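You operate a simulated robot arm through the tools that you are given. There is no shell and no other tool. Be economical: measure what you need, move in short steps, check, and stop when the job is done.

The job below is to be done with a simulated robot arm. You get a single attempt, and the scene is never put back.

Task
Push 10 ml through each channel of the meter and shut the tap of the one that miscounts.
Fine: use the hand pump on top; its white plug starts in the white port; the blue port takes the white-cup joiner; over half a ml off is a miscount; the other tap stays open.

Only the result counts: the job must be done as asked and must still hold three seconds after the hand-in. Knocking over, shifting, dropping, spilling or breaking anything else fails it.

Robot
A 7-joint arm with a two-finger parallel gripper, fixed in place. Base frame: the origin is at the foot of the arm, x ahead of it, y to its left, z up. Lengths are in m, angles in rad, forces in N, time in s.
With the tool pointing down near the work surface it reaches from about 0.32 to 0.74 m from the base axis. Its first joint turns from -2.007 to 2.007 rad. Payload 3.91 kg.
The TCP is the grasp point between the finger pads, 0.03 m short of the fingertips. In the tool frame z runs along the fingers and y along their closing line. Largest opening 0.11 m; finger width 0.02, thickness 0.01; the body of the gripper, 0.048 by 0.112 m, starts 0.055 m behind the TCP.
Orientation is that of the tool frame in the base frame, as a unit quaternion [x, y, z, w]. With the fingers straight down and closing along the base's y, the tool's x points along the base's -x, its y along +y and its z along -z.

Tools
- The arm moves only by the tool drive_tool. Its argument "steps" is a list of rows, each an object (a shift or turn left out is 0, a gripper value left out holds the last) with "dp": the shift along the base's x, y, z in units of 250 mm (1.0 is 250 mm), a list of three; "angular": the turn, a rotation vector about the base's x, y, z in units of 180 degrees (1.0 is 180 degrees), a list of three. In form: [{"dp": [x, y, z], "angular": [wx, wy, wz]}, ...]. A call has 1 to 12 rows; each row is the pose to reach, as a shift and turn from the pose commanded when the call began. "fingers" is the finger opening in m, from 0 to 0.11, set as the call begins (left out, the last holds). A call with a number of a shift or a turn outside -1 to 1 is refused whole. Each row takes 0.2 s and may step no farther than 0.05 m and 0.15 rad from the row before; otherwise, or with a gripper value out of range, the whole call is refused. Where a pose cannot be reached the arm comes as near as it can. A force on the tool above 40 N (or 10 N above the force at the start of the call, whichever is more), or a blocked arm, ends the call early, and 0.2 s more pass. The fingers move at their own pace (about 0.108 m/s each) and stop on an object; they squeeze with about 22 N. The grip force told is the motor's: it shows also when the fingers shut on nothing. Time passes only in rows, and 0.2 s behind the last, so rows that repeat a pose let the fingers close. The reply holds the time, the measured pose of the TCP, the force on the tool along the base axes, the opening and the grip force, in the units named above and with some noise, with the torque about the TCP (base axes, N m) and any sound that the robot's microphone picked up, and new pictures: "show" is both (left out), scene, wrist or none.
- Cameras (640 x 400 px; columns grow to the right, rows downward): "scene" is fixed at [0.0486, -0.6502, 1.7041]; the picture's right is [0.51, -0.86, 0.00], its down [-0.80, -0.47, -0.38] and it looks along [0.32, 0.19, -0.93] (base axes); focal length 292 px, centre (320, 200). "wrist" rides on the gripper at [0.072, 0.017, -0.103] in the tool frame; the picture's right is [-0.23, 0.97, 0.00], its down [-0.76, -0.18, -0.62] and it looks along [-0.61, -0.14, 0.78] (tool axes); focal length 222 px, centre (320, 200). There is no depth. A picture from a camera that has moved, and an enlarged one, comes with that camera's place and axes in the base frame and with its lens.
- move_column(by): slides the trunk up (or, below 0, down) by that many m; the arm rides with it, the base frame stays. It gives what a move gives, with no picture.
- zoom(camera, box): a new picture of the part [left, top, right, bottom] of that camera's present view, enlarged. No time passes.
- hand_in(): hands the job in; it is judged then, once.

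Work in short steps. Places have to be worked out from the pictures, the camera data and where the tool is seen: move nearer, look again, correct. Check each grasp and each placing, and mend what went wrong. You have 120 turns and 200 pictures in all, those below and enlarged ones among them. Open the gripper and draw the arm clear of the work before you hand the job in, unless the task says otherwise; then end with one line.

The tools are called after "Call:" as a command line: name --argument value ..., lists and objects as JSON in quotes. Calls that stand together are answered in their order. drive_tool: Moves the arm, as the interface text tells. Its arguments: {"type":"object","properties":{"steps":{"type":"array","items":{"type":"object","properties":{"dp":{"type":"array","items":{"type":"number"}},"angular":{"type":"array","items":{"type":"number"}}}}},"fingers":{"type":"number"},"show":{"type":"string","enum":["both","scene","wrist","none"]}},"required":["steps"]} The other tools are called the same way: move_column (by) slides the trunk up or down; zoom (camera, box) takes an enlarged picture of a part of a camera's view; hand_in () hands the job in.

At the start:

```text
t: 0.0
tool_pos: [0.3203, -0.4334, 1.3059]
ee_rot: [-0.001, 1.0, 0.0, 0.0]
ft_force: [0.0, 0.2, 1.0]
torque: [0.06, -0.02, 0.03]
width: 0.1102
finger_force: 0.1
trunk travel left (down, up): [-0.875, 0.115]
```

scene: 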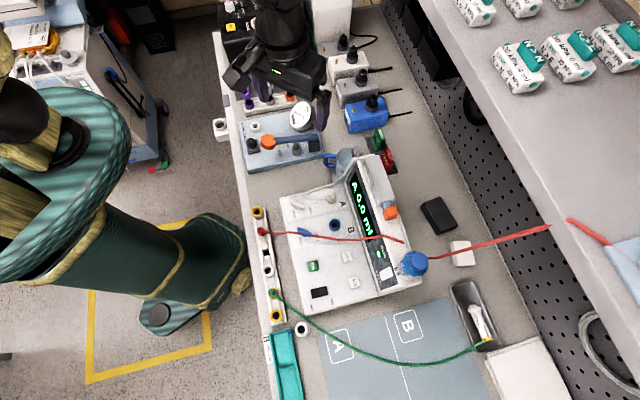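
wrist: 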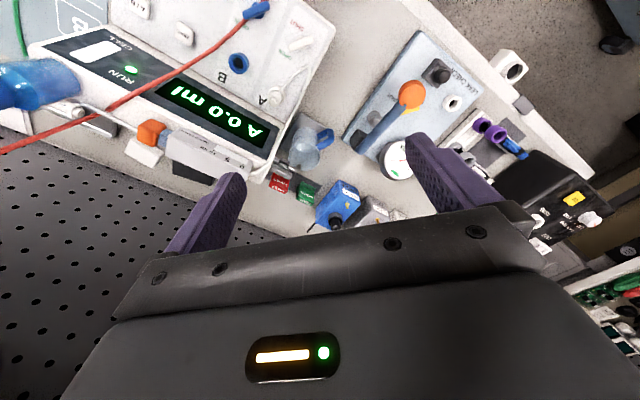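

I start by enlarging the meter and surrounding bench to understand the parts.

Call:
zoom --camera "scene" --box '[240, 140, 440, 320]'

Call:
zoom --camera "wrist" --box '[0, 0, 340, 220]'

Call:
zoom --camera "scene" --box '[230, 80, 410, 200]'

Call:
zoom --camera "scene" --box '[400, 180, 640, 400]'

```text
2.22 times, centred on (340, 230) of scene
camera zoom: at [0.0486, -0.6502, 1.7041], right [0.51, -0.86, 0.0], down [-0.8, -0.47, -0.38], along [0.32, 0.19, -0.93], focal length 648 px, centre (276, 133)
```

zoom: 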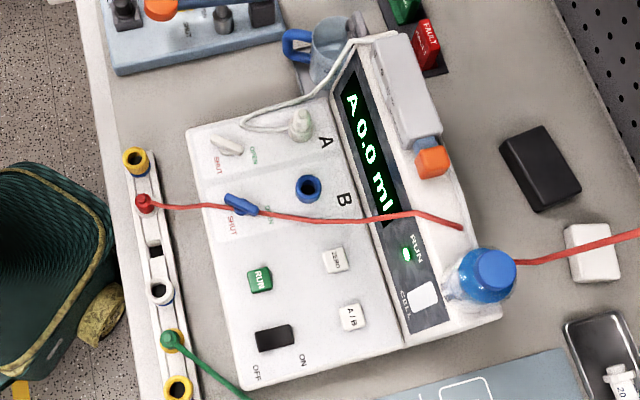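

```text
1.82 times, centred on (170, 110) of wrist
camera zoom: at [0.2469, -0.4152, 1.4091], right [0.23, 0.97, 0.0], down [0.76, -0.18, 0.62], along [0.61, -0.14, -0.78], focal length 404 px, centre (593, 364)
```

zoom: 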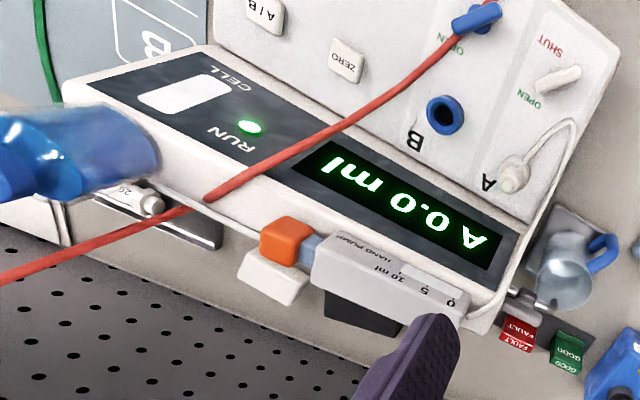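

```text
3.33 times, centred on (320, 140) of scene
camera zoom: at [0.0486, -0.6502, 1.7041], right [0.51, -0.86, 0.0], down [-0.8, -0.47, -0.38], along [0.32, 0.19, -0.93], focal length 973 px, centre (320, 400)
```

zoom: 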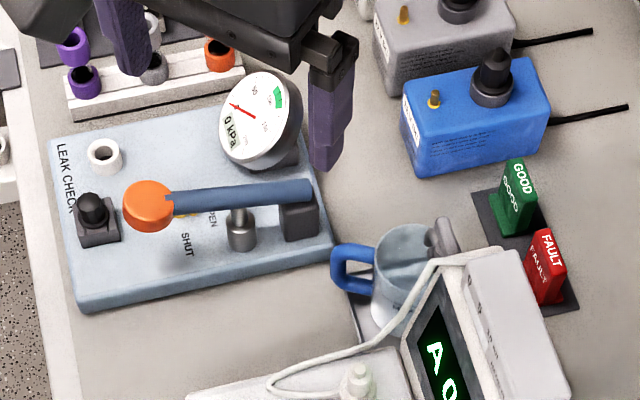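

```text
1.82 times, centred on (520, 290) of scene
camera zoom: at [0.0486, -0.6502, 1.7041], right [0.51, -0.86, 0.0], down [-0.8, -0.47, -0.38], along [0.32, 0.19, -0.93], focal length 531 px, centre (-44, 36)
```

zoom: 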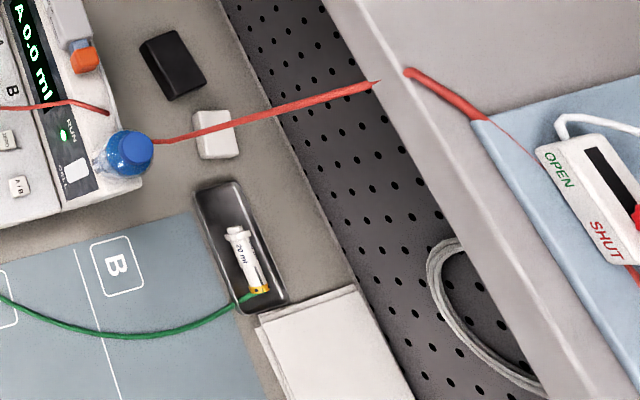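

The meter's B port triangulates to about (0.27, -0.56, 0.945). I turn the tool about z so the wrist camera faces the meter front and look again.

Call:
drive_tool --steps '[{"dp": [-0.06, 0.02, 0], "angular": [0, 0, -0.045]}, {"dp": [-0.12, 0.04, -0.02], "angular": [0, 0, -0.09]}, {"dp": [-0.18, 0.06, -0.05], "angular": [0, 0, -0.135]}, {"dp": [-0.24, 0.08, -0.08], "angular": [0, 0, -0.18]}, {"dp": [-0.3, 0.1, -0.1], "angular": [0, 0, -0.225]}, {"dp": [-0.36, 0.12, -0.12], "angular": [0, 0, -0.26]}]'

```text
t: 1.4
tool_pos: [0.2276, -0.403, 1.2748]
ee_rot: [0.398, 0.917, 0.0, 0.0]
ft_force: [0.0, 0.2, -0.5]
torque: [0.01, -0.02, -0.01]
width: 0.1099
finger_force: 0.0
trunk travel left (down, up): [-0.875, 0.115]
camera wrist: at [0.1909, -0.3379, 1.3784], right [0.87, 0.5, 0.0], down [0.39, -0.68, 0.62], along [0.31, -0.54, -0.78], focal length 222 px, centre (320, 200)
```

scene: 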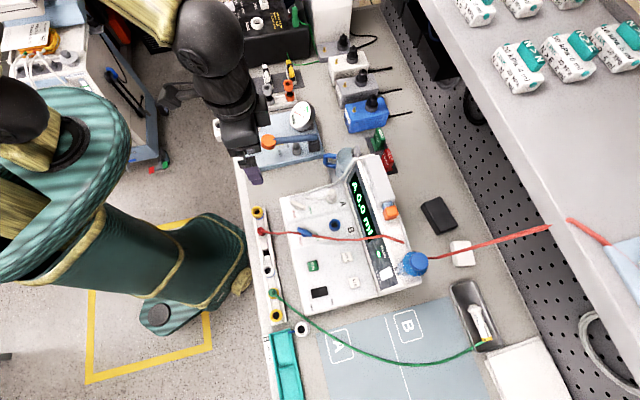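
wrist: 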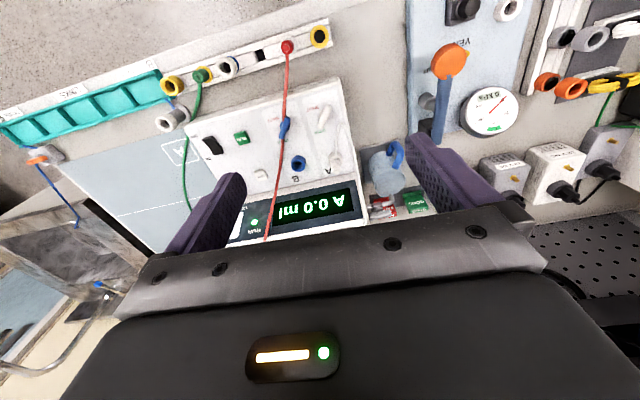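

The wrist view is inverted but shows the rail well; enlarge it.

Call:
zoom --camera "wrist" --box '[150, 10, 370, 150]'

Call:
zoom --camera "wrist" --box '[180, 90, 380, 250]'

Call:
zoom --camera "scene" --box '[230, 190, 330, 350]'

```text
2.86 times, centred on (260, 80) of wrist
camera zoom: at [0.1909, -0.3379, 1.3784], right [0.87, 0.5, 0.0], down [0.39, -0.68, 0.62], along [0.31, -0.54, -0.78], focal length 635 px, centre (491, 543)
```

zoom: 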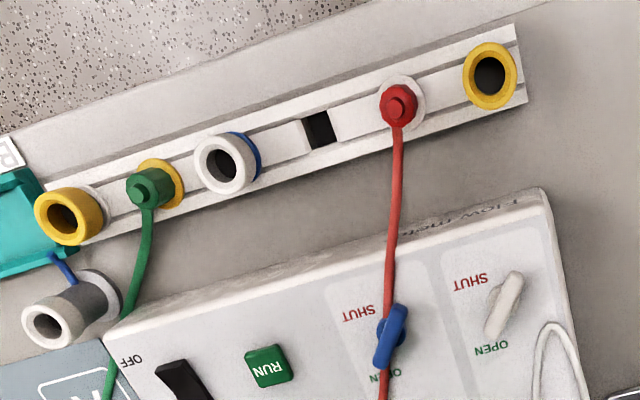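

```text
2.50 times, centred on (280, 170) of wrist
camera zoom: at [0.1909, -0.3379, 1.3784], right [0.87, 0.5, 0.0], down [0.39, -0.68, 0.62], along [0.31, -0.54, -0.78], focal length 555 px, centre (420, 275)
```

zoom: 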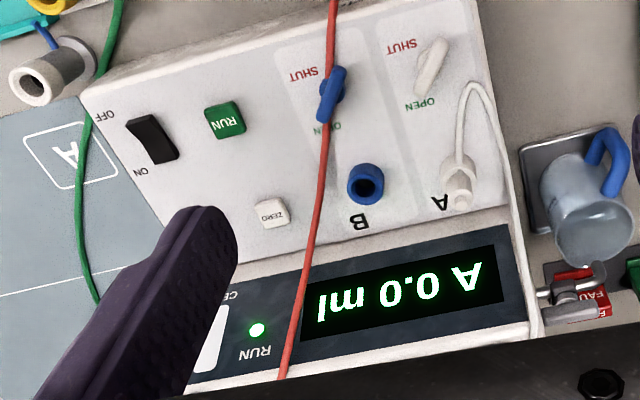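

```text
2.50 times, centred on (280, 270) of scene
camera zoom: at [0.0486, -0.6502, 1.7041], right [0.51, -0.86, 0.0], down [-0.8, -0.47, -0.38], along [0.32, 0.19, -0.93], focal length 730 px, centre (420, 25)
```

zoom: 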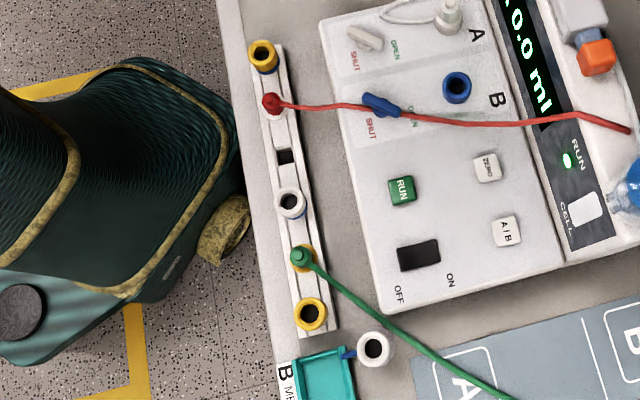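

Both views agree: port A about (0.332,-0.518), port B (0.268,-0.566), z≈0.955; white/blue joiner about (0.075,-0.475, 0.92). Meter axes are roughly (0.8,0.6) and (0.6,-0.8). I align the tool with them and go lower for closer looks.

Call:
drive_tool --steps '[{"dp": [-0.08, -0.06, -0.13], "angular": [0, 0, -0.018]}, {"dp": [-0.16, -0.12, -0.26], "angular": [0, 0, -0.035]}, {"dp": [-0.24, -0.18, -0.39], "angular": [0, 0, -0.035]}, {"dp": [-0.3, -0.22, -0.52], "angular": [0, 0, -0.035]}]'

```text
t: 2.4
tool_pos: [0.1529, -0.4558, 1.1444]
ee_rot: [0.445, 0.895, 0.0, 0.0]
ft_force: [-0.3, 1.2, -0.1]
torque: [0.03, 0.01, 0.0]
width: 0.1099
finger_force: 0.1
trunk travel left (down, up): [-0.875, 0.115]
camera wrist: at [0.1228, -0.3864, 1.2483], right [0.91, 0.4, 0.0], down [0.32, -0.72, 0.62], along [0.25, -0.57, -0.78], focal length 222 px, centre (320, 200)
```

scene: 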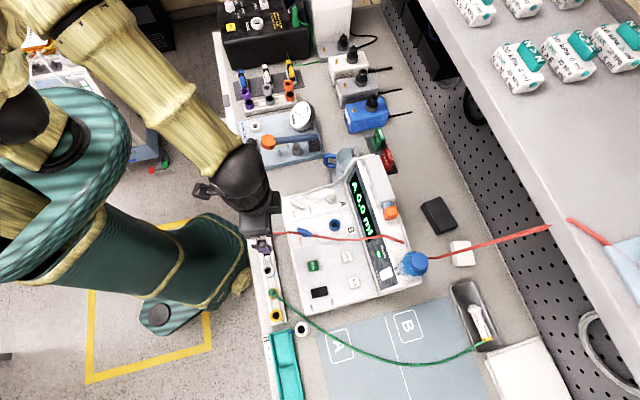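
wrist: 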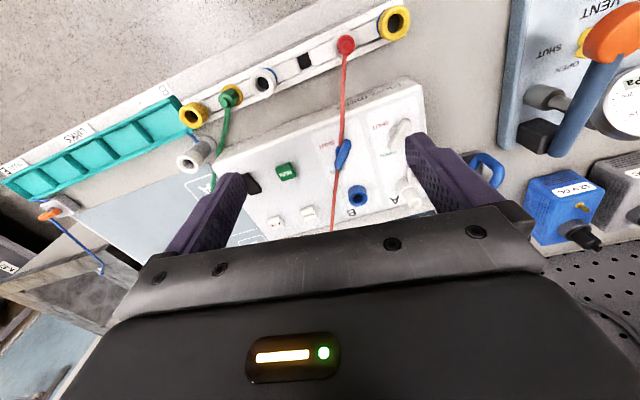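

Call:
zoom --camera "wrist" --box '[150, 0, 430, 175]'

Call:
zoom --camera "wrist" --box '[300, 80, 460, 220]'

```text
2.29 times, centred on (290, 88) of wrist
camera zoom: at [0.1228, -0.3864, 1.2483], right [0.91, 0.4, 0.0], down [0.32, -0.72, 0.62], along [0.25, -0.57, -0.78], focal length 508 px, centre (389, 457)
```

zoom: 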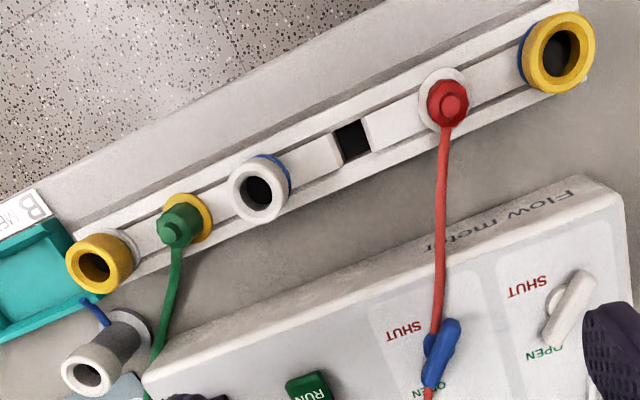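

```text
2.86 times, centred on (380, 150) of wrist
camera zoom: at [0.1228, -0.3864, 1.2483], right [0.91, 0.4, 0.0], down [0.32, -0.72, 0.62], along [0.25, -0.57, -0.78], focal length 635 px, centre (149, 343)
```

zoom: 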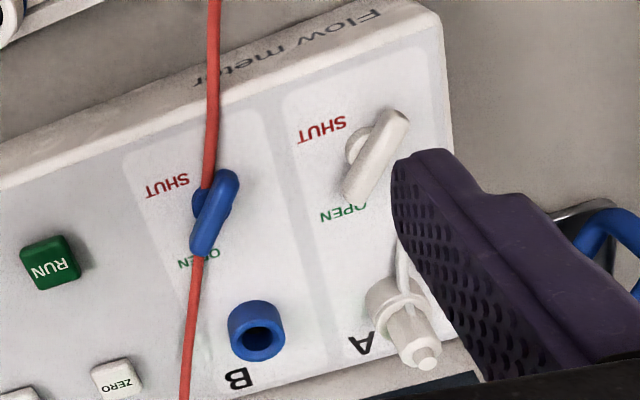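

The rail's white cup with blue collar is the wanted joiner; both taps look open. Now I raise and move over the display box to see the pump closely.

Call:
drive_tool --steps '[{"dp": [0, 0, 0.18]}, {"dp": [0.03, -0.03, 0.36]}, {"dp": [0.13, -0.13, 0.45]}, {"dp": [0.26, -0.26, 0.5]}, {"dp": [0.39, -0.37, 0.54]}, {"dp": [0.51, -0.48, 0.54]}, {"dp": [0.63, -0.58, 0.54]}, {"dp": [0.66, -0.62, 0.54]}]'

```text
t: 4.2
tool_pos: [0.3209, -0.6126, 1.2798]
ee_rot: [0.447, 0.895, 0.001, -0.001]
ft_force: [0.3, -0.1, -0.3]
torque: [0.04, 0.0, 0.02]
width: 0.1099
finger_force: 0.0
trunk travel left (down, up): [-0.875, 0.115]
camera wrist: at [0.2907, -0.5439, 1.3839], right [0.92, 0.4, 0.0], down [0.32, -0.72, 0.62], along [0.25, -0.57, -0.78], focal length 222 px, centre (320, 200)
```

scene: 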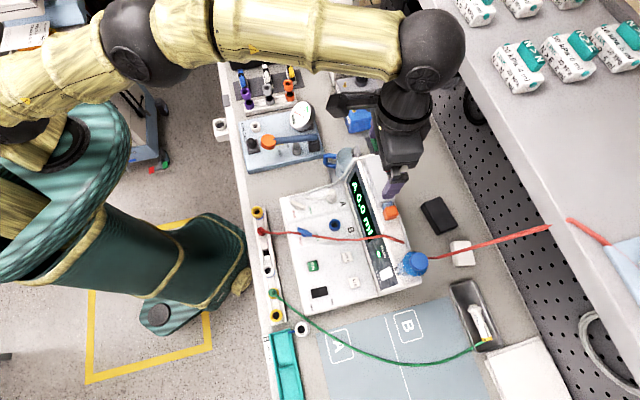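
wrist: 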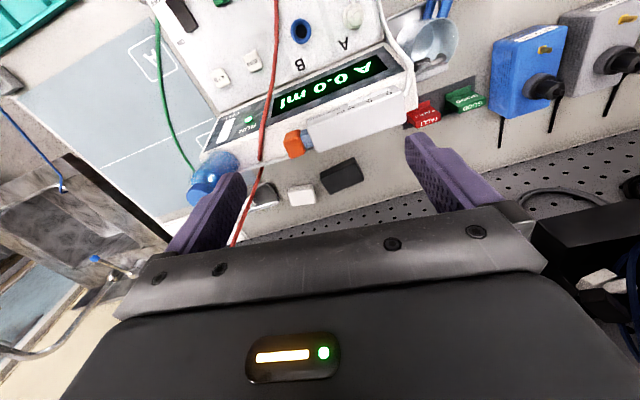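

Call:
zoom --camera "wrist" --box '[180, 0, 430, 220]'

Call:
zoom --camera "wrist" --box '[270, 80, 430, 180]'

Call:
zoom --camera "scene" --box '[320, 140, 440, 290]'

```text
1.82 times, centred on (305, 110) of wrist
camera zoom: at [0.2907, -0.5439, 1.3839], right [0.92, 0.4, 0.0], down [0.32, -0.72, 0.62], along [0.25, -0.57, -0.78], focal length 404 px, centre (347, 364)
```

zoom: 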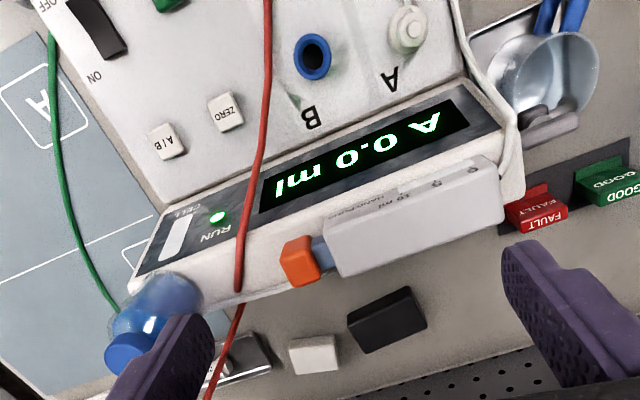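

```text
4.00 times, centred on (350, 130) of wrist
camera zoom: at [0.2907, -0.5439, 1.3839], right [0.92, 0.4, 0.0], down [0.32, -0.72, 0.62], along [0.25, -0.57, -0.78], focal length 888 px, centre (200, 480)
```

zoom: 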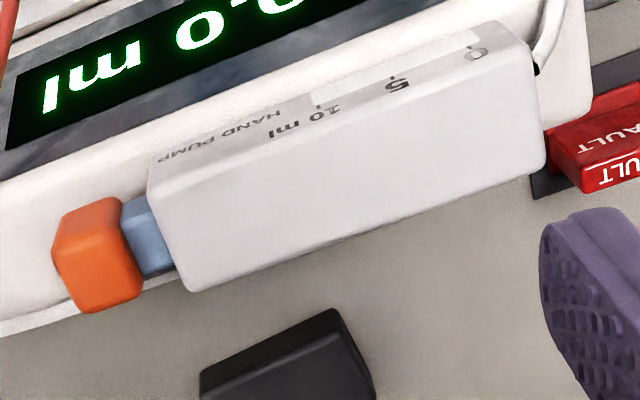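

```text
2.67 times, centred on (380, 215) of scene
camera zoom: at [0.0486, -0.6502, 1.7041], right [0.51, -0.86, 0.0], down [-0.8, -0.47, -0.38], along [0.32, 0.19, -0.93], focal length 778 px, centre (160, 160)
```

zoom: 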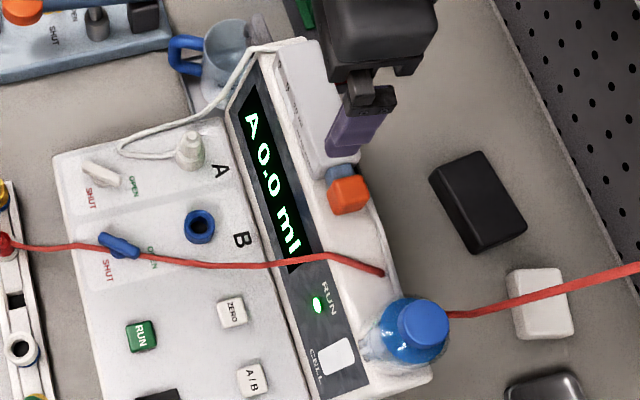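

Knob of the pump triangulates to (0.308,-0.675,1.10); the rod sticks out only a bit. Meter and rail lie at about 44.5° (u=(0.71,0.70)). I drop closer for the pump scale.

Call:
drive_tool --steps '[{"dp": [-0.08, 0.08, -0.1], "angular": [0, 0, 0.03]}, {"dp": [-0.18, 0.18, -0.2], "angular": [0, 0, 0.047]}, {"dp": [-0.22, 0.22, -0.38], "angular": [0, 0, 0.047]}]' --show "wrist"

Call:
zoom --camera "wrist" --box '[220, 60, 460, 210]'

```text
t: 5.0
tool_pos: [0.2668, -0.5558, 1.1865]
ee_rot: [0.379, 0.925, -0.001, 0.001]
ft_force: [-0.2, -0.4, 0.2]
torque: [0.01, 0.01, -0.01]
width: 0.1099
finger_force: 0.0
trunk travel left (down, up): [-0.875, 0.115]
camera wrist: at [0.2266, -0.4921, 1.2892], right [0.84, 0.54, 0.0], down [0.42, -0.66, 0.62], along [0.33, -0.53, -0.78], focal length 222 px, centre (320, 200)
```

wrist: 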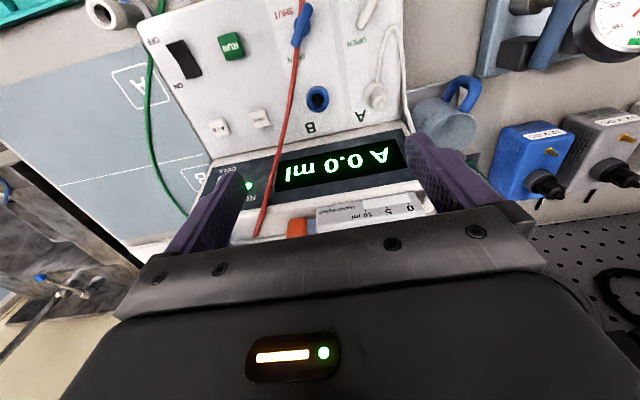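

```text
2.67 times, centred on (340, 135) of wrist
camera zoom: at [0.2266, -0.4921, 1.2892], right [0.84, 0.54, 0.0], down [0.42, -0.66, 0.62], along [0.33, -0.53, -0.78], focal length 592 px, centre (267, 373)
```

zoom: 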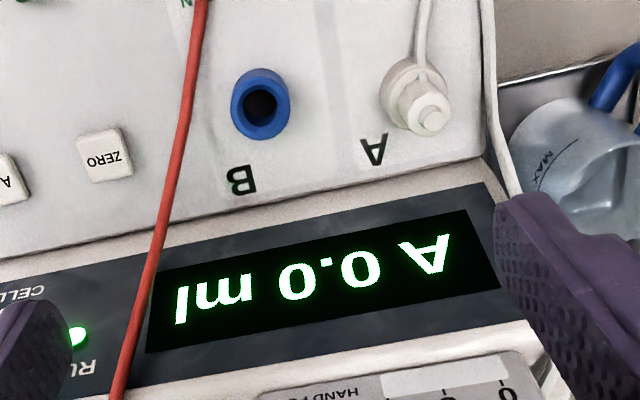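

Enlarge just the pump.

Call:
zoom --camera "wrist" --box '[270, 180, 440, 250]'

```text
3.76 times, centred on (355, 215) of wrist
camera zoom: at [0.2266, -0.4921, 1.2892], right [0.84, 0.54, 0.0], down [0.42, -0.66, 0.62], along [0.33, -0.53, -0.78], focal length 836 px, centre (188, 144)
```

zoom: 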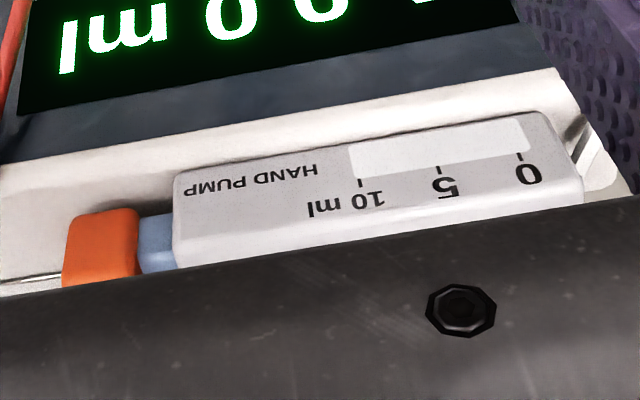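

The pump's window runs 0–10 ml over about 44 mm and the plunger is now pushed in; I need to draw it out and push it. I raise and turn the tool 90° over the knob so the fingers close across it.

Call:
drive_tool --steps '[{"dp": [0.02, -0.04, 0.1], "angular": [0, 0, -0.0455]}, {"dp": [0.04, -0.08, 0.2], "angular": [0, 0, -0.091]}, {"dp": [0.06, -0.12, 0.24], "angular": [0, 0, -0.1365]}, {"dp": [0.08, -0.16, 0.24], "angular": [0, 0, -0.182]}, {"dp": [0.1, -0.2, 0.24], "angular": [0, 0, -0.2275]}, {"dp": [0.12, -0.24, 0.24], "angular": [0, 0, -0.273]}, {"dp": [0.14, -0.28, 0.24], "angular": [0, 0, -0.3185]}, {"dp": [0.16, -0.34, 0.24], "angular": [0, 0, -0.364]}, {"dp": [0.17, -0.4, 0.24], "angular": [0, 0, -0.4095]}, {"dp": [0.18, -0.43, 0.24], "angular": [0, 0, -0.455]}, {"dp": [0.18, -0.45, 0.24], "angular": [0, 0, -0.5]}]'

```text
t: 7.4
tool_pos: [0.3038, -0.6376, 1.2425]
ee_rot: [0.923, 0.384, 0.001, 0.0]
ft_force: [-0.5, 0.8, 0.4]
torque: [-0.01, 0.0, 0.01]
width: 0.1101
finger_force: 0.0
out of reach, approached as far as the arm can: row 9, 10, 11
trunk travel left (down, up): [-0.875, 0.115]
camera wrist: at [0.3676, -0.5968, 1.3448], right [0.53, -0.85, 0.0], down [-0.66, -0.42, 0.62], along [-0.53, -0.33, -0.78], focal length 222 px, centre (320, 200)
```

scene: 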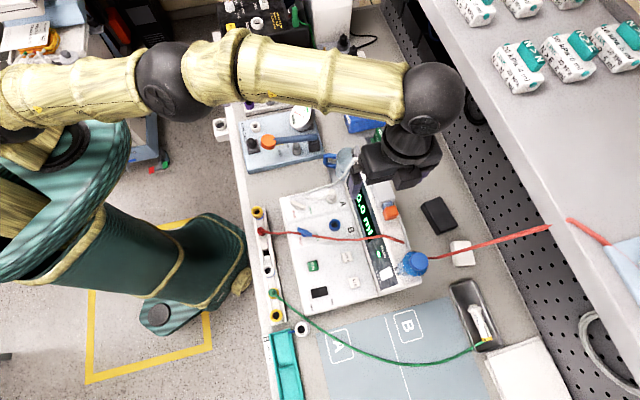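
wrist: 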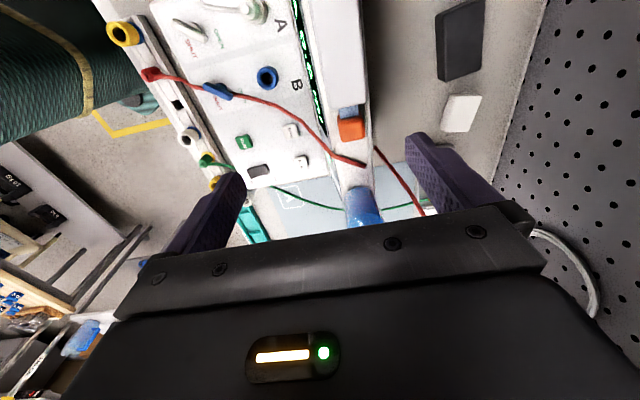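

The orientation is fine but the reach is short up high; the wrist sits above the shoulder. I raise the trunk and come lower to gain reach.

Call:
move_column --by 0.11

```text
t: 8.8
tool_pos: [0.3057, -0.6389, 1.3518]
ee_rot: [0.922, 0.386, 0.0, 0.0]
ft_force: [-0.1, -0.1, 1.1]
torque: [0.0, 0.0, -0.03]
width: 0.11
finger_force: 0.0
trunk travel left (down, up): [-0.985, 0.005]
```

Now descend toward z≈1.2 with the knob still ahead, and check where it lands.

Call:
drive_tool --steps '[{"dp": [0, 0, -0.15]}, {"dp": [0, 0, -0.3]}, {"dp": [0, 0, -0.45]}, {"dp": [0, 0, -0.6]}]' --show "wrist"

```text
t: 9.8
tool_pos: [0.3061, -0.6383, 1.1997]
ee_rot: [0.922, 0.386, 0.0, 0.0]
ft_force: [-0.1, 0.1, -0.3]
torque: [-0.02, 0.0, 0.0]
width: 0.1098
finger_force: 0.0
trunk travel left (down, up): [-0.985, 0.005]
camera wrist: at [0.3687, -0.5975, 1.3031], right [0.53, -0.85, 0.0], down [-0.66, -0.42, 0.62], along [-0.53, -0.33, -0.78], focal length 222 px, centre (320, 200)
```

wrist: 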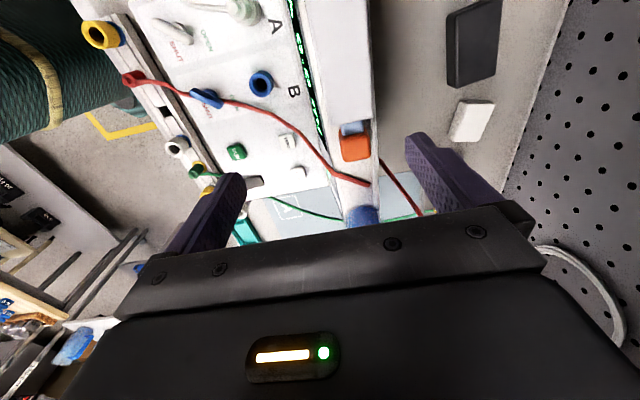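

The command now starts from the measured pose. I enlarge the view to fix the knob and hose from here.

Call:
zoom --camera "wrist" --box '[260, 60, 420, 220]'

```text
2.50 times, centred on (340, 140) of wrist
camera zoom: at [0.3687, -0.5975, 1.3031], right [0.53, -0.85, 0.0], down [-0.66, -0.42, 0.62], along [-0.53, -0.33, -0.78], focal length 555 px, centre (270, 350)
```

zoom: 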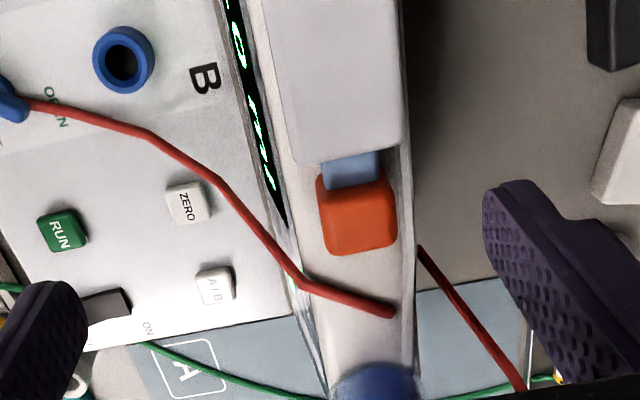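

Knob is about 28 mm wide, centre (0.305,-0.677), z≈1.10. I tilt the tool 0.2 rad outward for reach, narrow the opening, and come over the knob at z≈1.17.

Call:
drive_tool --steps '[{"dp": [0, 0, 0], "angular": [-0.022, -0.022, 0]}, {"dp": [-0.005, -0.06, -0.02], "angular": [-0.045, -0.045, 0]}, {"dp": [-0.014, -0.134, -0.08], "angular": [-0.045, -0.045, 0]}, {"dp": [-0.014, -0.134, -0.12], "angular": [-0.045, -0.045, 0]}]' --fingers 0.05 --show "both"

Call:
zoom --camera "wrist" --box '[220, 80, 420, 220]'

```text
t: 10.8
tool_pos: [0.3022, -0.6722, 1.1697]
ee_rot: [0.918, 0.384, 0.038, 0.093]
ft_force: [-0.4, 0.6, 0.2]
torque: [0.04, 0.02, -0.01]
width: 0.05
finger_force: 0.1
trunk travel left (down, up): [-0.985, 0.005]
camera wrist: at [0.3502, -0.6153, 1.2741], right [0.52, -0.83, 0.19], down [-0.75, -0.33, 0.58], along [-0.41, -0.45, -0.79], focal length 222 px, centre (320, 200)
```

scene: 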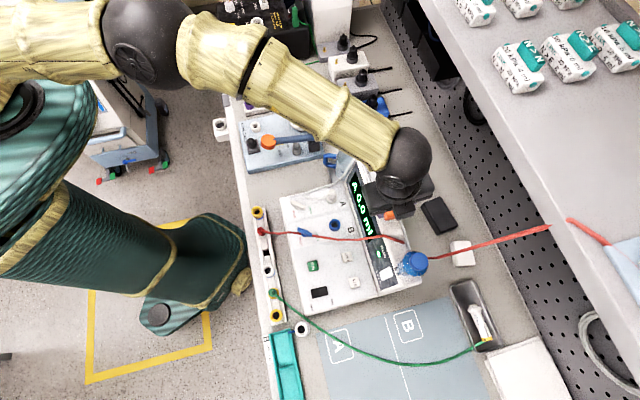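
wrist: 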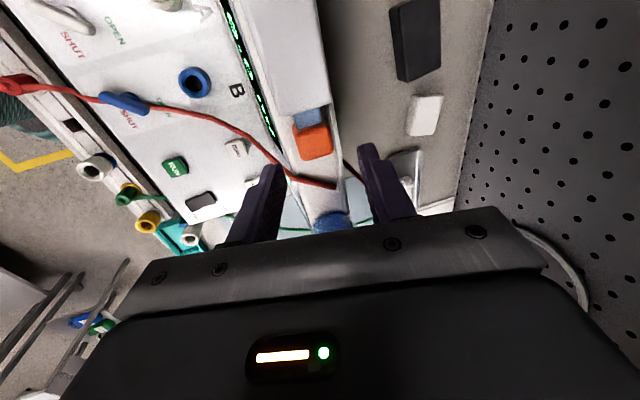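

```text
2.86 times, centred on (320, 150) of wrist
camera zoom: at [0.3502, -0.6153, 1.2741], right [0.52, -0.83, 0.19], down [-0.75, -0.33, 0.58], along [-0.41, -0.45, -0.79], focal length 635 px, centre (320, 343)
```

zoom: 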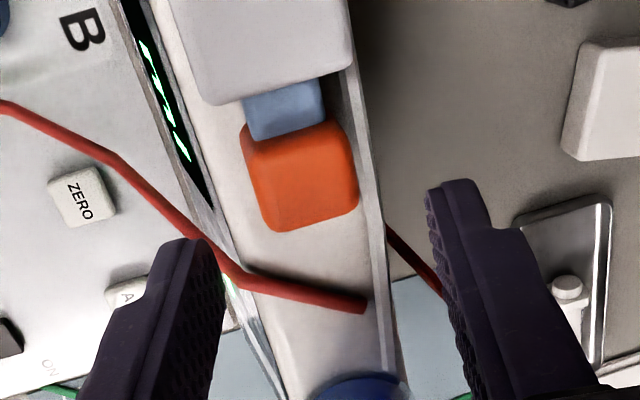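

Aligned within a couple of mm. I lower so the fingertips straddle the knob, then check.

Call:
drive_tool --steps '[{"dp": [0, 0, -0.1]}, {"dp": [0.0, 0.0, -0.183]}]' --show "wrist"

Call:
zoom --camera "wrist" --box '[220, 80, 420, 220]'

Call:
zoom --camera "scene" --box '[340, 160, 460, 280]'

```text
t: 11.4
tool_pos: [0.3025, -0.6716, 1.1239]
ee_rot: [0.918, 0.384, 0.039, 0.093]
ft_force: [0.9, -0.4, -0.3]
torque: [-0.02, -0.02, 0.05]
width: 0.0499
finger_force: 0.1
trunk travel left (down, up): [-0.985, 0.005]
camera wrist: at [0.3502, -0.6158, 1.2289], right [0.52, -0.83, 0.19], down [-0.75, -0.33, 0.58], along [-0.41, -0.45, -0.79], focal length 222 px, centre (320, 200)
```

wrist: 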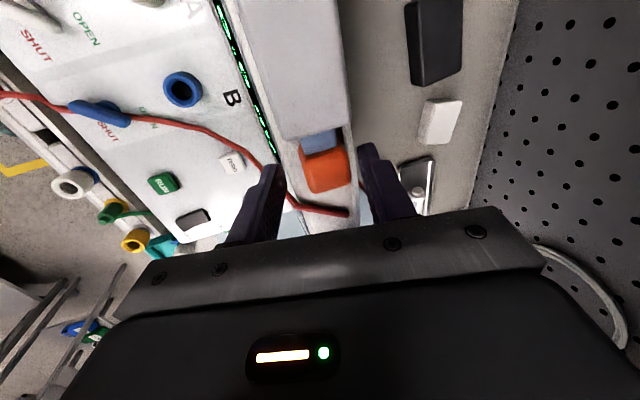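

```text
2.86 times, centred on (320, 150) of wrist
camera zoom: at [0.3502, -0.6158, 1.2289], right [0.52, -0.83, 0.19], down [-0.75, -0.33, 0.58], along [-0.41, -0.45, -0.79], focal length 635 px, centre (320, 343)
```

zoom: 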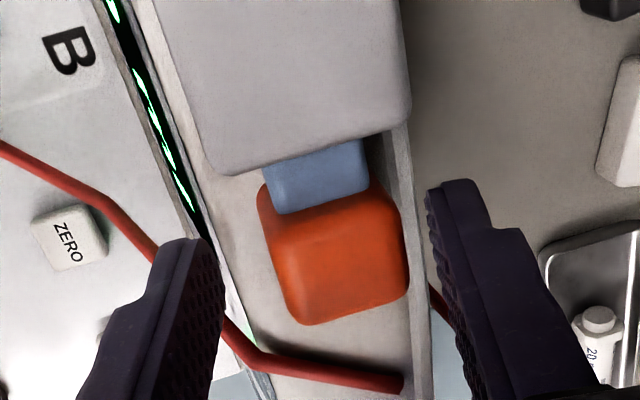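

```text
3.33 times, centred on (400, 220) of scene
camera zoom: at [0.0486, -0.6502, 1.7041], right [0.51, -0.86, 0.0], down [-0.8, -0.47, -0.38], along [0.32, 0.19, -0.93], focal length 973 px, centre (53, 133)
```

zoom: 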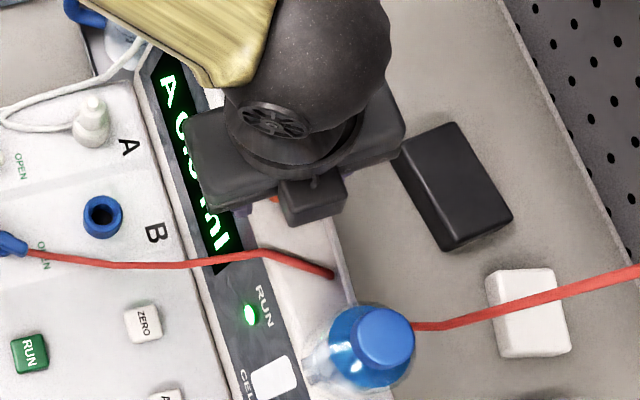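

Fingers straddle the knob. I lower 3 mm more and close.

Call:
drive_tool --steps '[{"dp": [0, 0, -0.012]}, {"dp": [0, 0, -0.012]}, {"dp": [0, 0, -0.012]}]' --fingers 0.015 --show "wrist"

Call:
zoom --camera "wrist" --box '[220, 80, 420, 220]'

```text
t: 12.2
tool_pos: [0.3051, -0.6745, 1.1246]
ee_rot: [0.918, 0.384, 0.038, 0.096]
ft_force: [14.6, -15.1, 23.3]
torque: [1.0, 0.03, -0.67]
width: 0.0311
finger_force: 44.9
trunk travel left (down, up): [-0.985, 0.005]
camera wrist: at [0.3526, -0.6174, 1.2293], right [0.52, -0.83, 0.2], down [-0.75, -0.33, 0.58], along [-0.41, -0.45, -0.79], focal length 222 px, centre (320, 200)
```

wrist: 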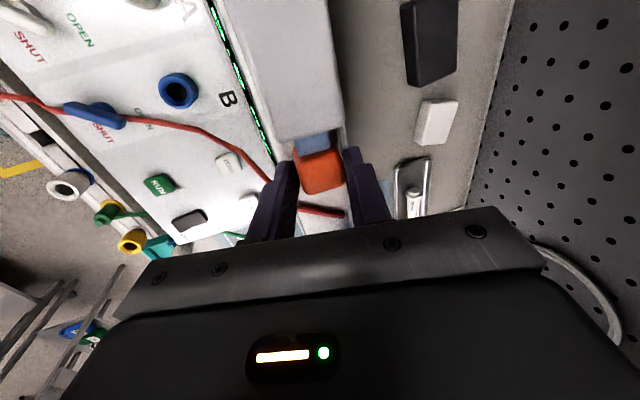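

```text
2.86 times, centred on (320, 150) of wrist
camera zoom: at [0.3526, -0.6174, 1.2293], right [0.52, -0.83, 0.2], down [-0.75, -0.33, 0.58], along [-0.41, -0.45, -0.79], focal length 635 px, centre (320, 343)
```

zoom: 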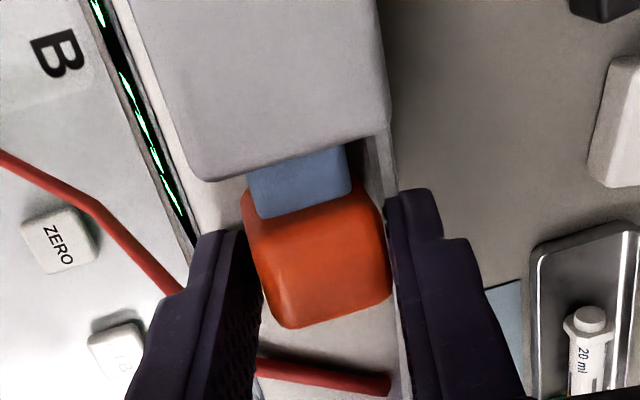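

Knob is gripped (31 mm), with some load in +v and z. I relax the command 4 mm in both and check the force.

Call:
drive_tool --steps '[{"dp": [0.008, -0.008, 0.012]}, {"dp": [0.012, -0.012, 0.018]}]' --show "none"

```text
t: 12.8
tool_pos: [0.3042, -0.6743, 1.1238]
ee_rot: [0.918, 0.386, 0.037, 0.09]
ft_force: [9.1, -8.2, 11.5]
torque: [0.28, 1.11, -0.37]
width: 0.0308
finger_force: 44.9
trunk travel left (down, up): [-0.985, 0.005]
```

Load is halved. I pull the knob out along -u by 20 mm and watch.

Call:
drive_tool --steps '[{"dp": [-0.014, -0.014, 0]}, {"dp": [-0.028, -0.028, 0]}, {"dp": [-0.042, -0.042, 0]}, {"dp": [-0.057, -0.056, 0]}]' --show "wrist"

Call:
zoom --camera "wrist" --box '[220, 60, 420, 220]'

```text
t: 13.8
tool_pos: [0.2906, -0.6907, 1.1238]
ee_rot: [0.918, 0.383, 0.037, 0.093]
ft_force: [5.4, -5.3, 3.0]
torque: [0.81, 0.7, -0.44]
width: 0.0311
finger_force: 45.3
trunk travel left (down, up): [-0.985, 0.005]
camera wrist: at [0.3374, -0.6343, 1.2297], right [0.52, -0.83, 0.19], down [-0.75, -0.33, 0.58], along [-0.42, -0.44, -0.79], focal length 222 px, centre (320, 200)
```

wrist: 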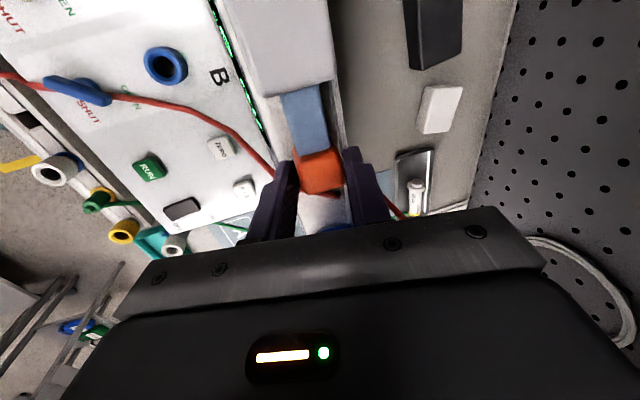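

```text
2.50 times, centred on (320, 140) of wrist
camera zoom: at [0.3374, -0.6343, 1.2297], right [0.52, -0.83, 0.19], down [-0.75, -0.33, 0.58], along [-0.42, -0.44, -0.79], focal length 555 px, centre (320, 350)
```

zoom: 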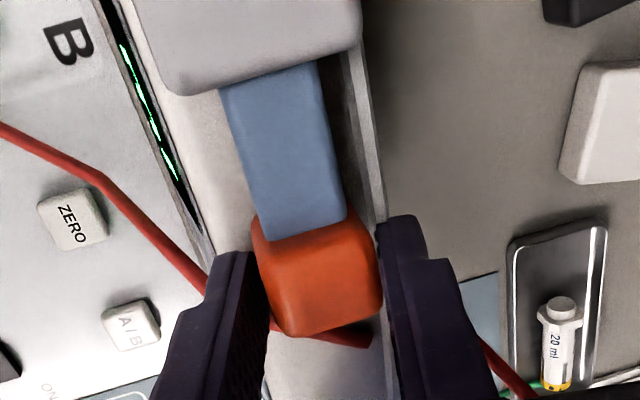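

The rod is drawing out smoothly. I continue 15 mm more and check the hose.

Call:
drive_tool --steps '[{"dp": [-0.014, -0.014, 0]}, {"dp": [-0.028, -0.028, 0]}, {"dp": [-0.043, -0.042, 0]}]' --show "wrist"

Call:
zoom --camera "wrist" --box '[220, 60, 420, 220]'

Call:
zoom --camera "scene" --box '[340, 160, 460, 280]'

```text
t: 14.6
tool_pos: [0.279, -0.7008, 1.1252]
ee_rot: [0.918, 0.384, 0.037, 0.091]
ft_force: [5.4, -3.9, -0.7]
torque: [0.97, 0.46, -0.46]
width: 0.031
finger_force: 45.0
trunk travel left (down, up): [-0.985, 0.005]
camera wrist: at [0.3269, -0.6449, 1.2297], right [0.52, -0.83, 0.19], down [-0.75, -0.33, 0.58], along [-0.42, -0.44, -0.79], focal length 222 px, centre (320, 200)
```

wrist: 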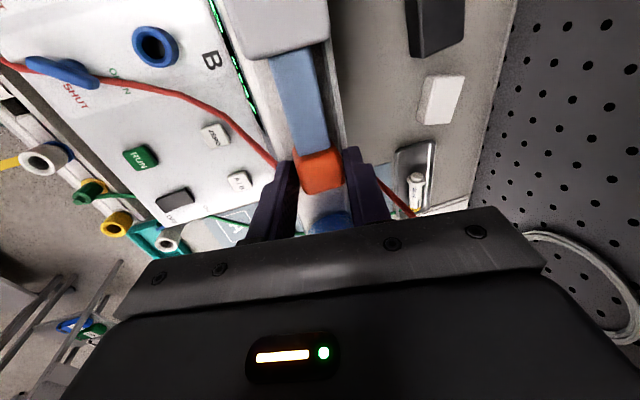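

```text
2.50 times, centred on (320, 140) of wrist
camera zoom: at [0.3269, -0.6449, 1.2297], right [0.52, -0.83, 0.19], down [-0.75, -0.33, 0.58], along [-0.42, -0.44, -0.79], focal length 555 px, centre (320, 350)
```

zoom: 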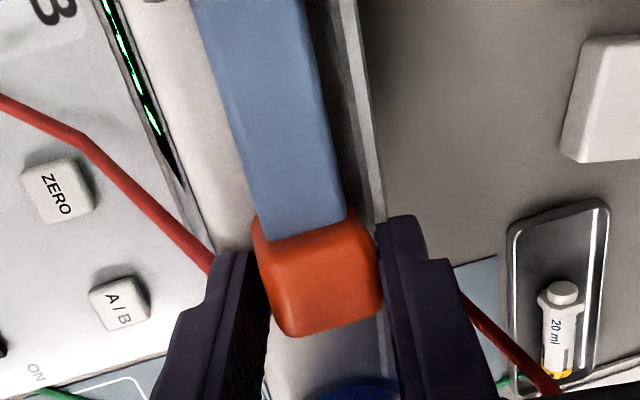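

```text
3.33 times, centred on (400, 220) of scene
camera zoom: at [0.0486, -0.6502, 1.7041], right [0.51, -0.86, 0.0], down [-0.8, -0.47, -0.38], along [0.32, 0.19, -0.93], focal length 973 px, centre (53, 133)
```

zoom: 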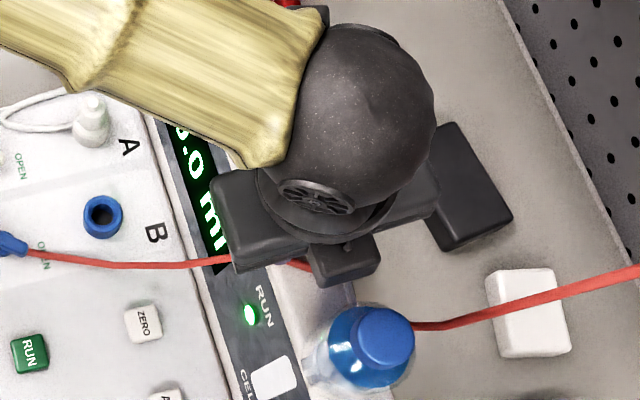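

No resistance so far at ~36 mm. I continue in 3 mm steps toward the stop.

Call:
drive_tool --steps '[{"dp": [-0.0086, -0.0084, 0]}, {"dp": [-0.0172, -0.0168, 0]}, {"dp": [-0.0258, -0.0252, 0]}]' --show "none"

```text
t: 15.4
tool_pos: [0.273, -0.7061, 1.1251]
ee_rot: [0.918, 0.384, 0.037, 0.092]
ft_force: [4.5, -4.9, -9.1]
torque: [0.69, 0.9, -0.51]
width: 0.0309
finger_force: 45.1
trunk travel left (down, up): [-0.985, 0.005]
```

About 45 mm out; one more small pull to find the stop.

Call:
drive_tool --steps '[{"dp": [-0.0086, -0.0084, 0]}, {"dp": [-0.0172, -0.0168, 0]}, {"dp": [-0.0172, -0.0168, 0]}]' --show "wrist"

Call:
zoom --camera "wrist" --box '[220, 0, 420, 220]'

```text
t: 16.2
tool_pos: [0.2726, -0.7067, 1.1249]
ee_rot: [0.918, 0.385, 0.038, 0.09]
ft_force: [19.4, -1.9, -12.6]
torque: [0.84, 0.49, -0.4]
width: 0.0306
finger_force: 44.4
out of reach, approached as far as the arm can: row 2, 3
trunk travel left (down, up): [-0.985, 0.005]
camera wrist: at [0.3204, -0.6512, 1.2301], right [0.52, -0.83, 0.19], down [-0.75, -0.34, 0.58], along [-0.41, -0.44, -0.8], focal length 222 px, centre (320, 200)
```

wrist: 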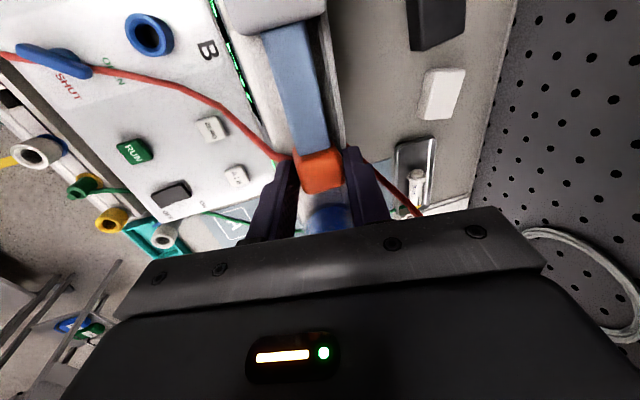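

```text
1.82 times, centred on (320, 110) of wrist
camera zoom: at [0.3204, -0.6512, 1.2301], right [0.52, -0.83, 0.19], down [-0.75, -0.34, 0.58], along [-0.41, -0.44, -0.8], focal length 404 px, centre (320, 364)
```

zoom: 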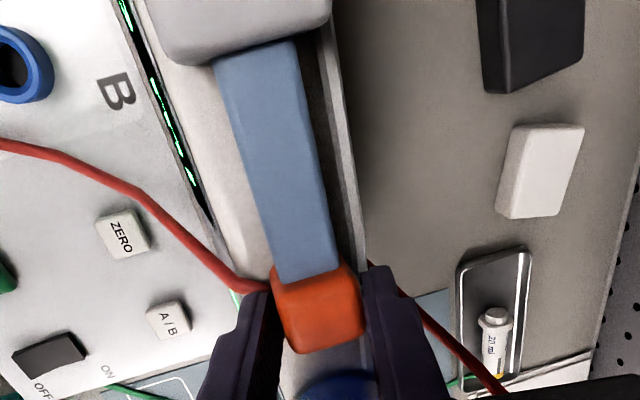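

Plunger is out about 45 mm, at or near its stop. Now I push it back in slowly.

Call:
drive_tool --steps '[{"dp": [0.0125, 0.0123, 0]}, {"dp": [0.025, 0.0246, 0]}, {"dp": [0.0375, 0.0369, 0]}, {"dp": [0.05, 0.0492, 0]}, {"dp": [0.0625, 0.0615, 0]}, {"dp": [0.075, 0.0738, 0]}, {"dp": [0.0875, 0.0861, 0]}, {"dp": [0.1, 0.0984, 0]}, {"dp": [0.1125, 0.1107, 0]}, {"dp": [0.122, 0.12, 0]}]' --show "both"

Call:
zoom --camera "scene" --box '[320, 140, 440, 290]'

```text
t: 18.4
tool_pos: [0.2988, -0.6785, 1.1253]
ee_rot: [0.918, 0.384, 0.039, 0.092]
ft_force: [12.2, -12.0, 6.6]
torque: [0.52, 0.71, -0.54]
width: 0.0308
finger_force: 44.7
trunk travel left (down, up): [-0.985, 0.005]
camera wrist: at [0.3485, -0.6228, 1.2303], right [0.52, -0.83, 0.19], down [-0.75, -0.33, 0.58], along [-0.42, -0.44, -0.79], focal length 222 px, centre (320, 200)
```

scene: 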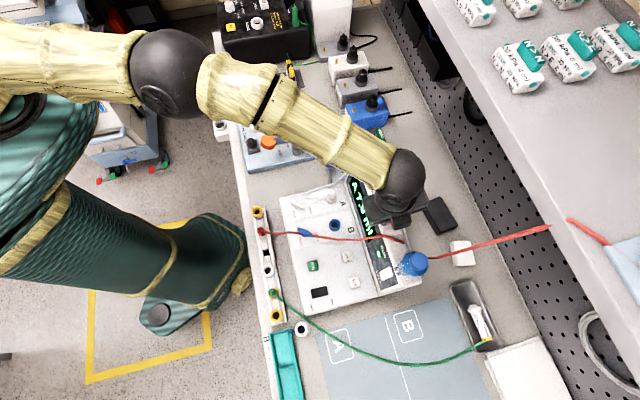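
wrist: 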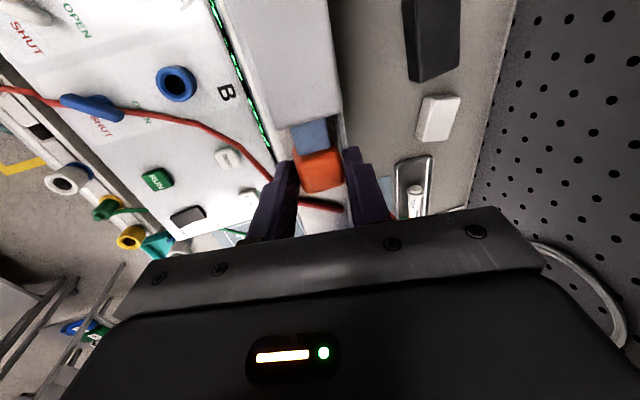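

```text
2.67 times, centred on (380, 215) of scene
camera zoom: at [0.0486, -0.6502, 1.7041], right [0.51, -0.86, 0.0], down [-0.8, -0.47, -0.38], along [0.32, 0.19, -0.93], focal length 778 px, centre (160, 160)
```

zoom: 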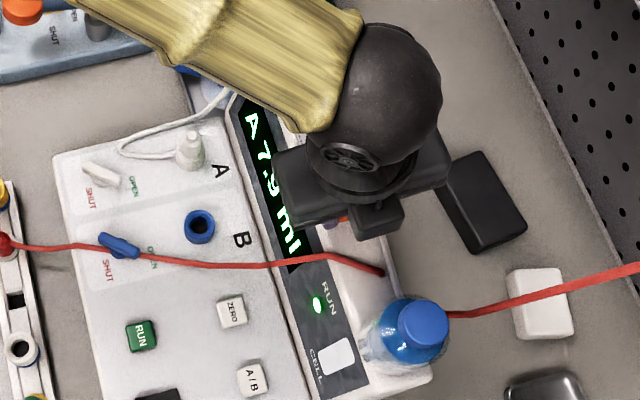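

Counting works: A 7.9 ml part-way. I push the rest in until it seats.

Call:
drive_tool --steps '[{"dp": [0.0085, 0.0084, 0]}, {"dp": [0.017, 0.0168, 0]}, {"dp": [0.0255, 0.025, 0]}, {"dp": [0.0255, 0.025, 0]}]' --show "none"

Call:
zoom --camera "scene" --box '[320, 140, 440, 290]'

Call:
zoom --camera "wrist" --box '[220, 60, 420, 220]'

```text
t: 19.4
tool_pos: [0.3059, -0.6734, 1.1259]
ee_rot: [0.918, 0.383, 0.037, 0.094]
ft_force: [14.5, -22.6, 13.1]
torque: [0.97, -0.17, -0.29]
width: 0.0312
finger_force: 44.9
trunk travel left (down, up): [-0.985, 0.005]
```

```text
2.67 times, centred on (380, 215) of scene
camera zoom: at [0.0486, -0.6502, 1.7041], right [0.51, -0.86, 0.0], down [-0.8, -0.47, -0.38], along [0.32, 0.19, -0.93], focal length 778 px, centre (160, 160)
```

zoom: 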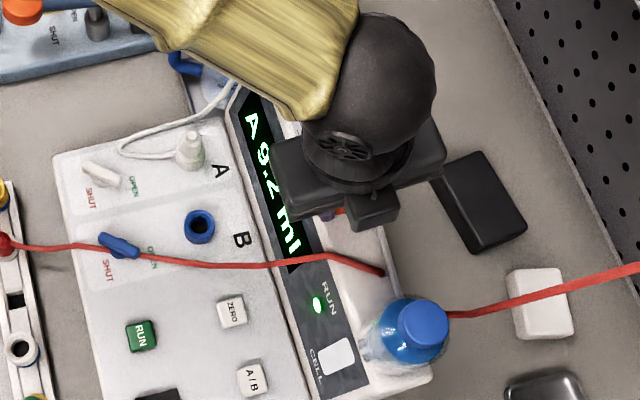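

```text
2.50 times, centred on (320, 140) of wrist
camera zoom: at [0.3532, -0.6178, 1.2302], right [0.52, -0.83, 0.2], down [-0.75, -0.33, 0.58], along [-0.42, -0.45, -0.79], focal length 555 px, centre (320, 350)
```

zoom: 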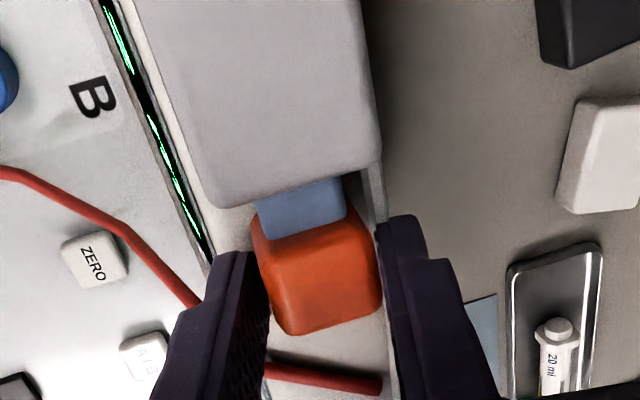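

A reads 9.2 ml; I make sure the plunger is fully home with a little more push.

Call:
drive_tool --steps '[{"dp": [0.0085, 0.0084, 0]}, {"dp": [0.017, 0.0168, 0]}, {"dp": [0.017, 0.0168, 0]}]' --show "none"

Call:
zoom --camera "scene" --box '[320, 140, 440, 290]'

```text
t: 20.2
tool_pos: [0.3067, -0.6717, 1.1254]
ee_rot: [0.917, 0.385, 0.035, 0.096]
ft_force: [-1.8, -34.2, 13.0]
torque: [-0.27, 1.29, -0.9]
width: 0.0309
finger_force: 45.2
trunk travel left (down, up): [-0.985, 0.005]
```

```text
2.67 times, centred on (380, 215) of scene
camera zoom: at [0.0486, -0.6502, 1.7041], right [0.51, -0.86, 0.0], down [-0.8, -0.47, -0.38], along [0.32, 0.19, -0.93], focal length 778 px, centre (160, 160)
```

zoom: 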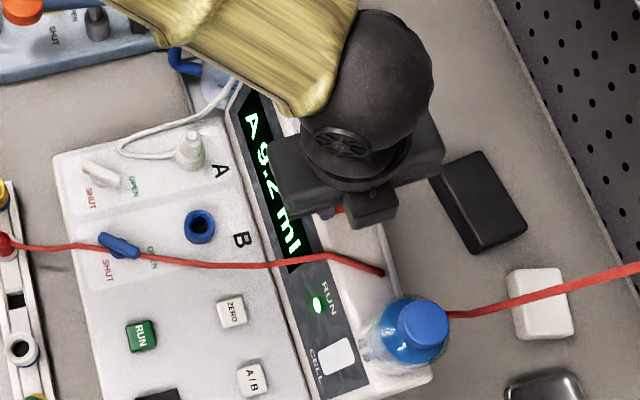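

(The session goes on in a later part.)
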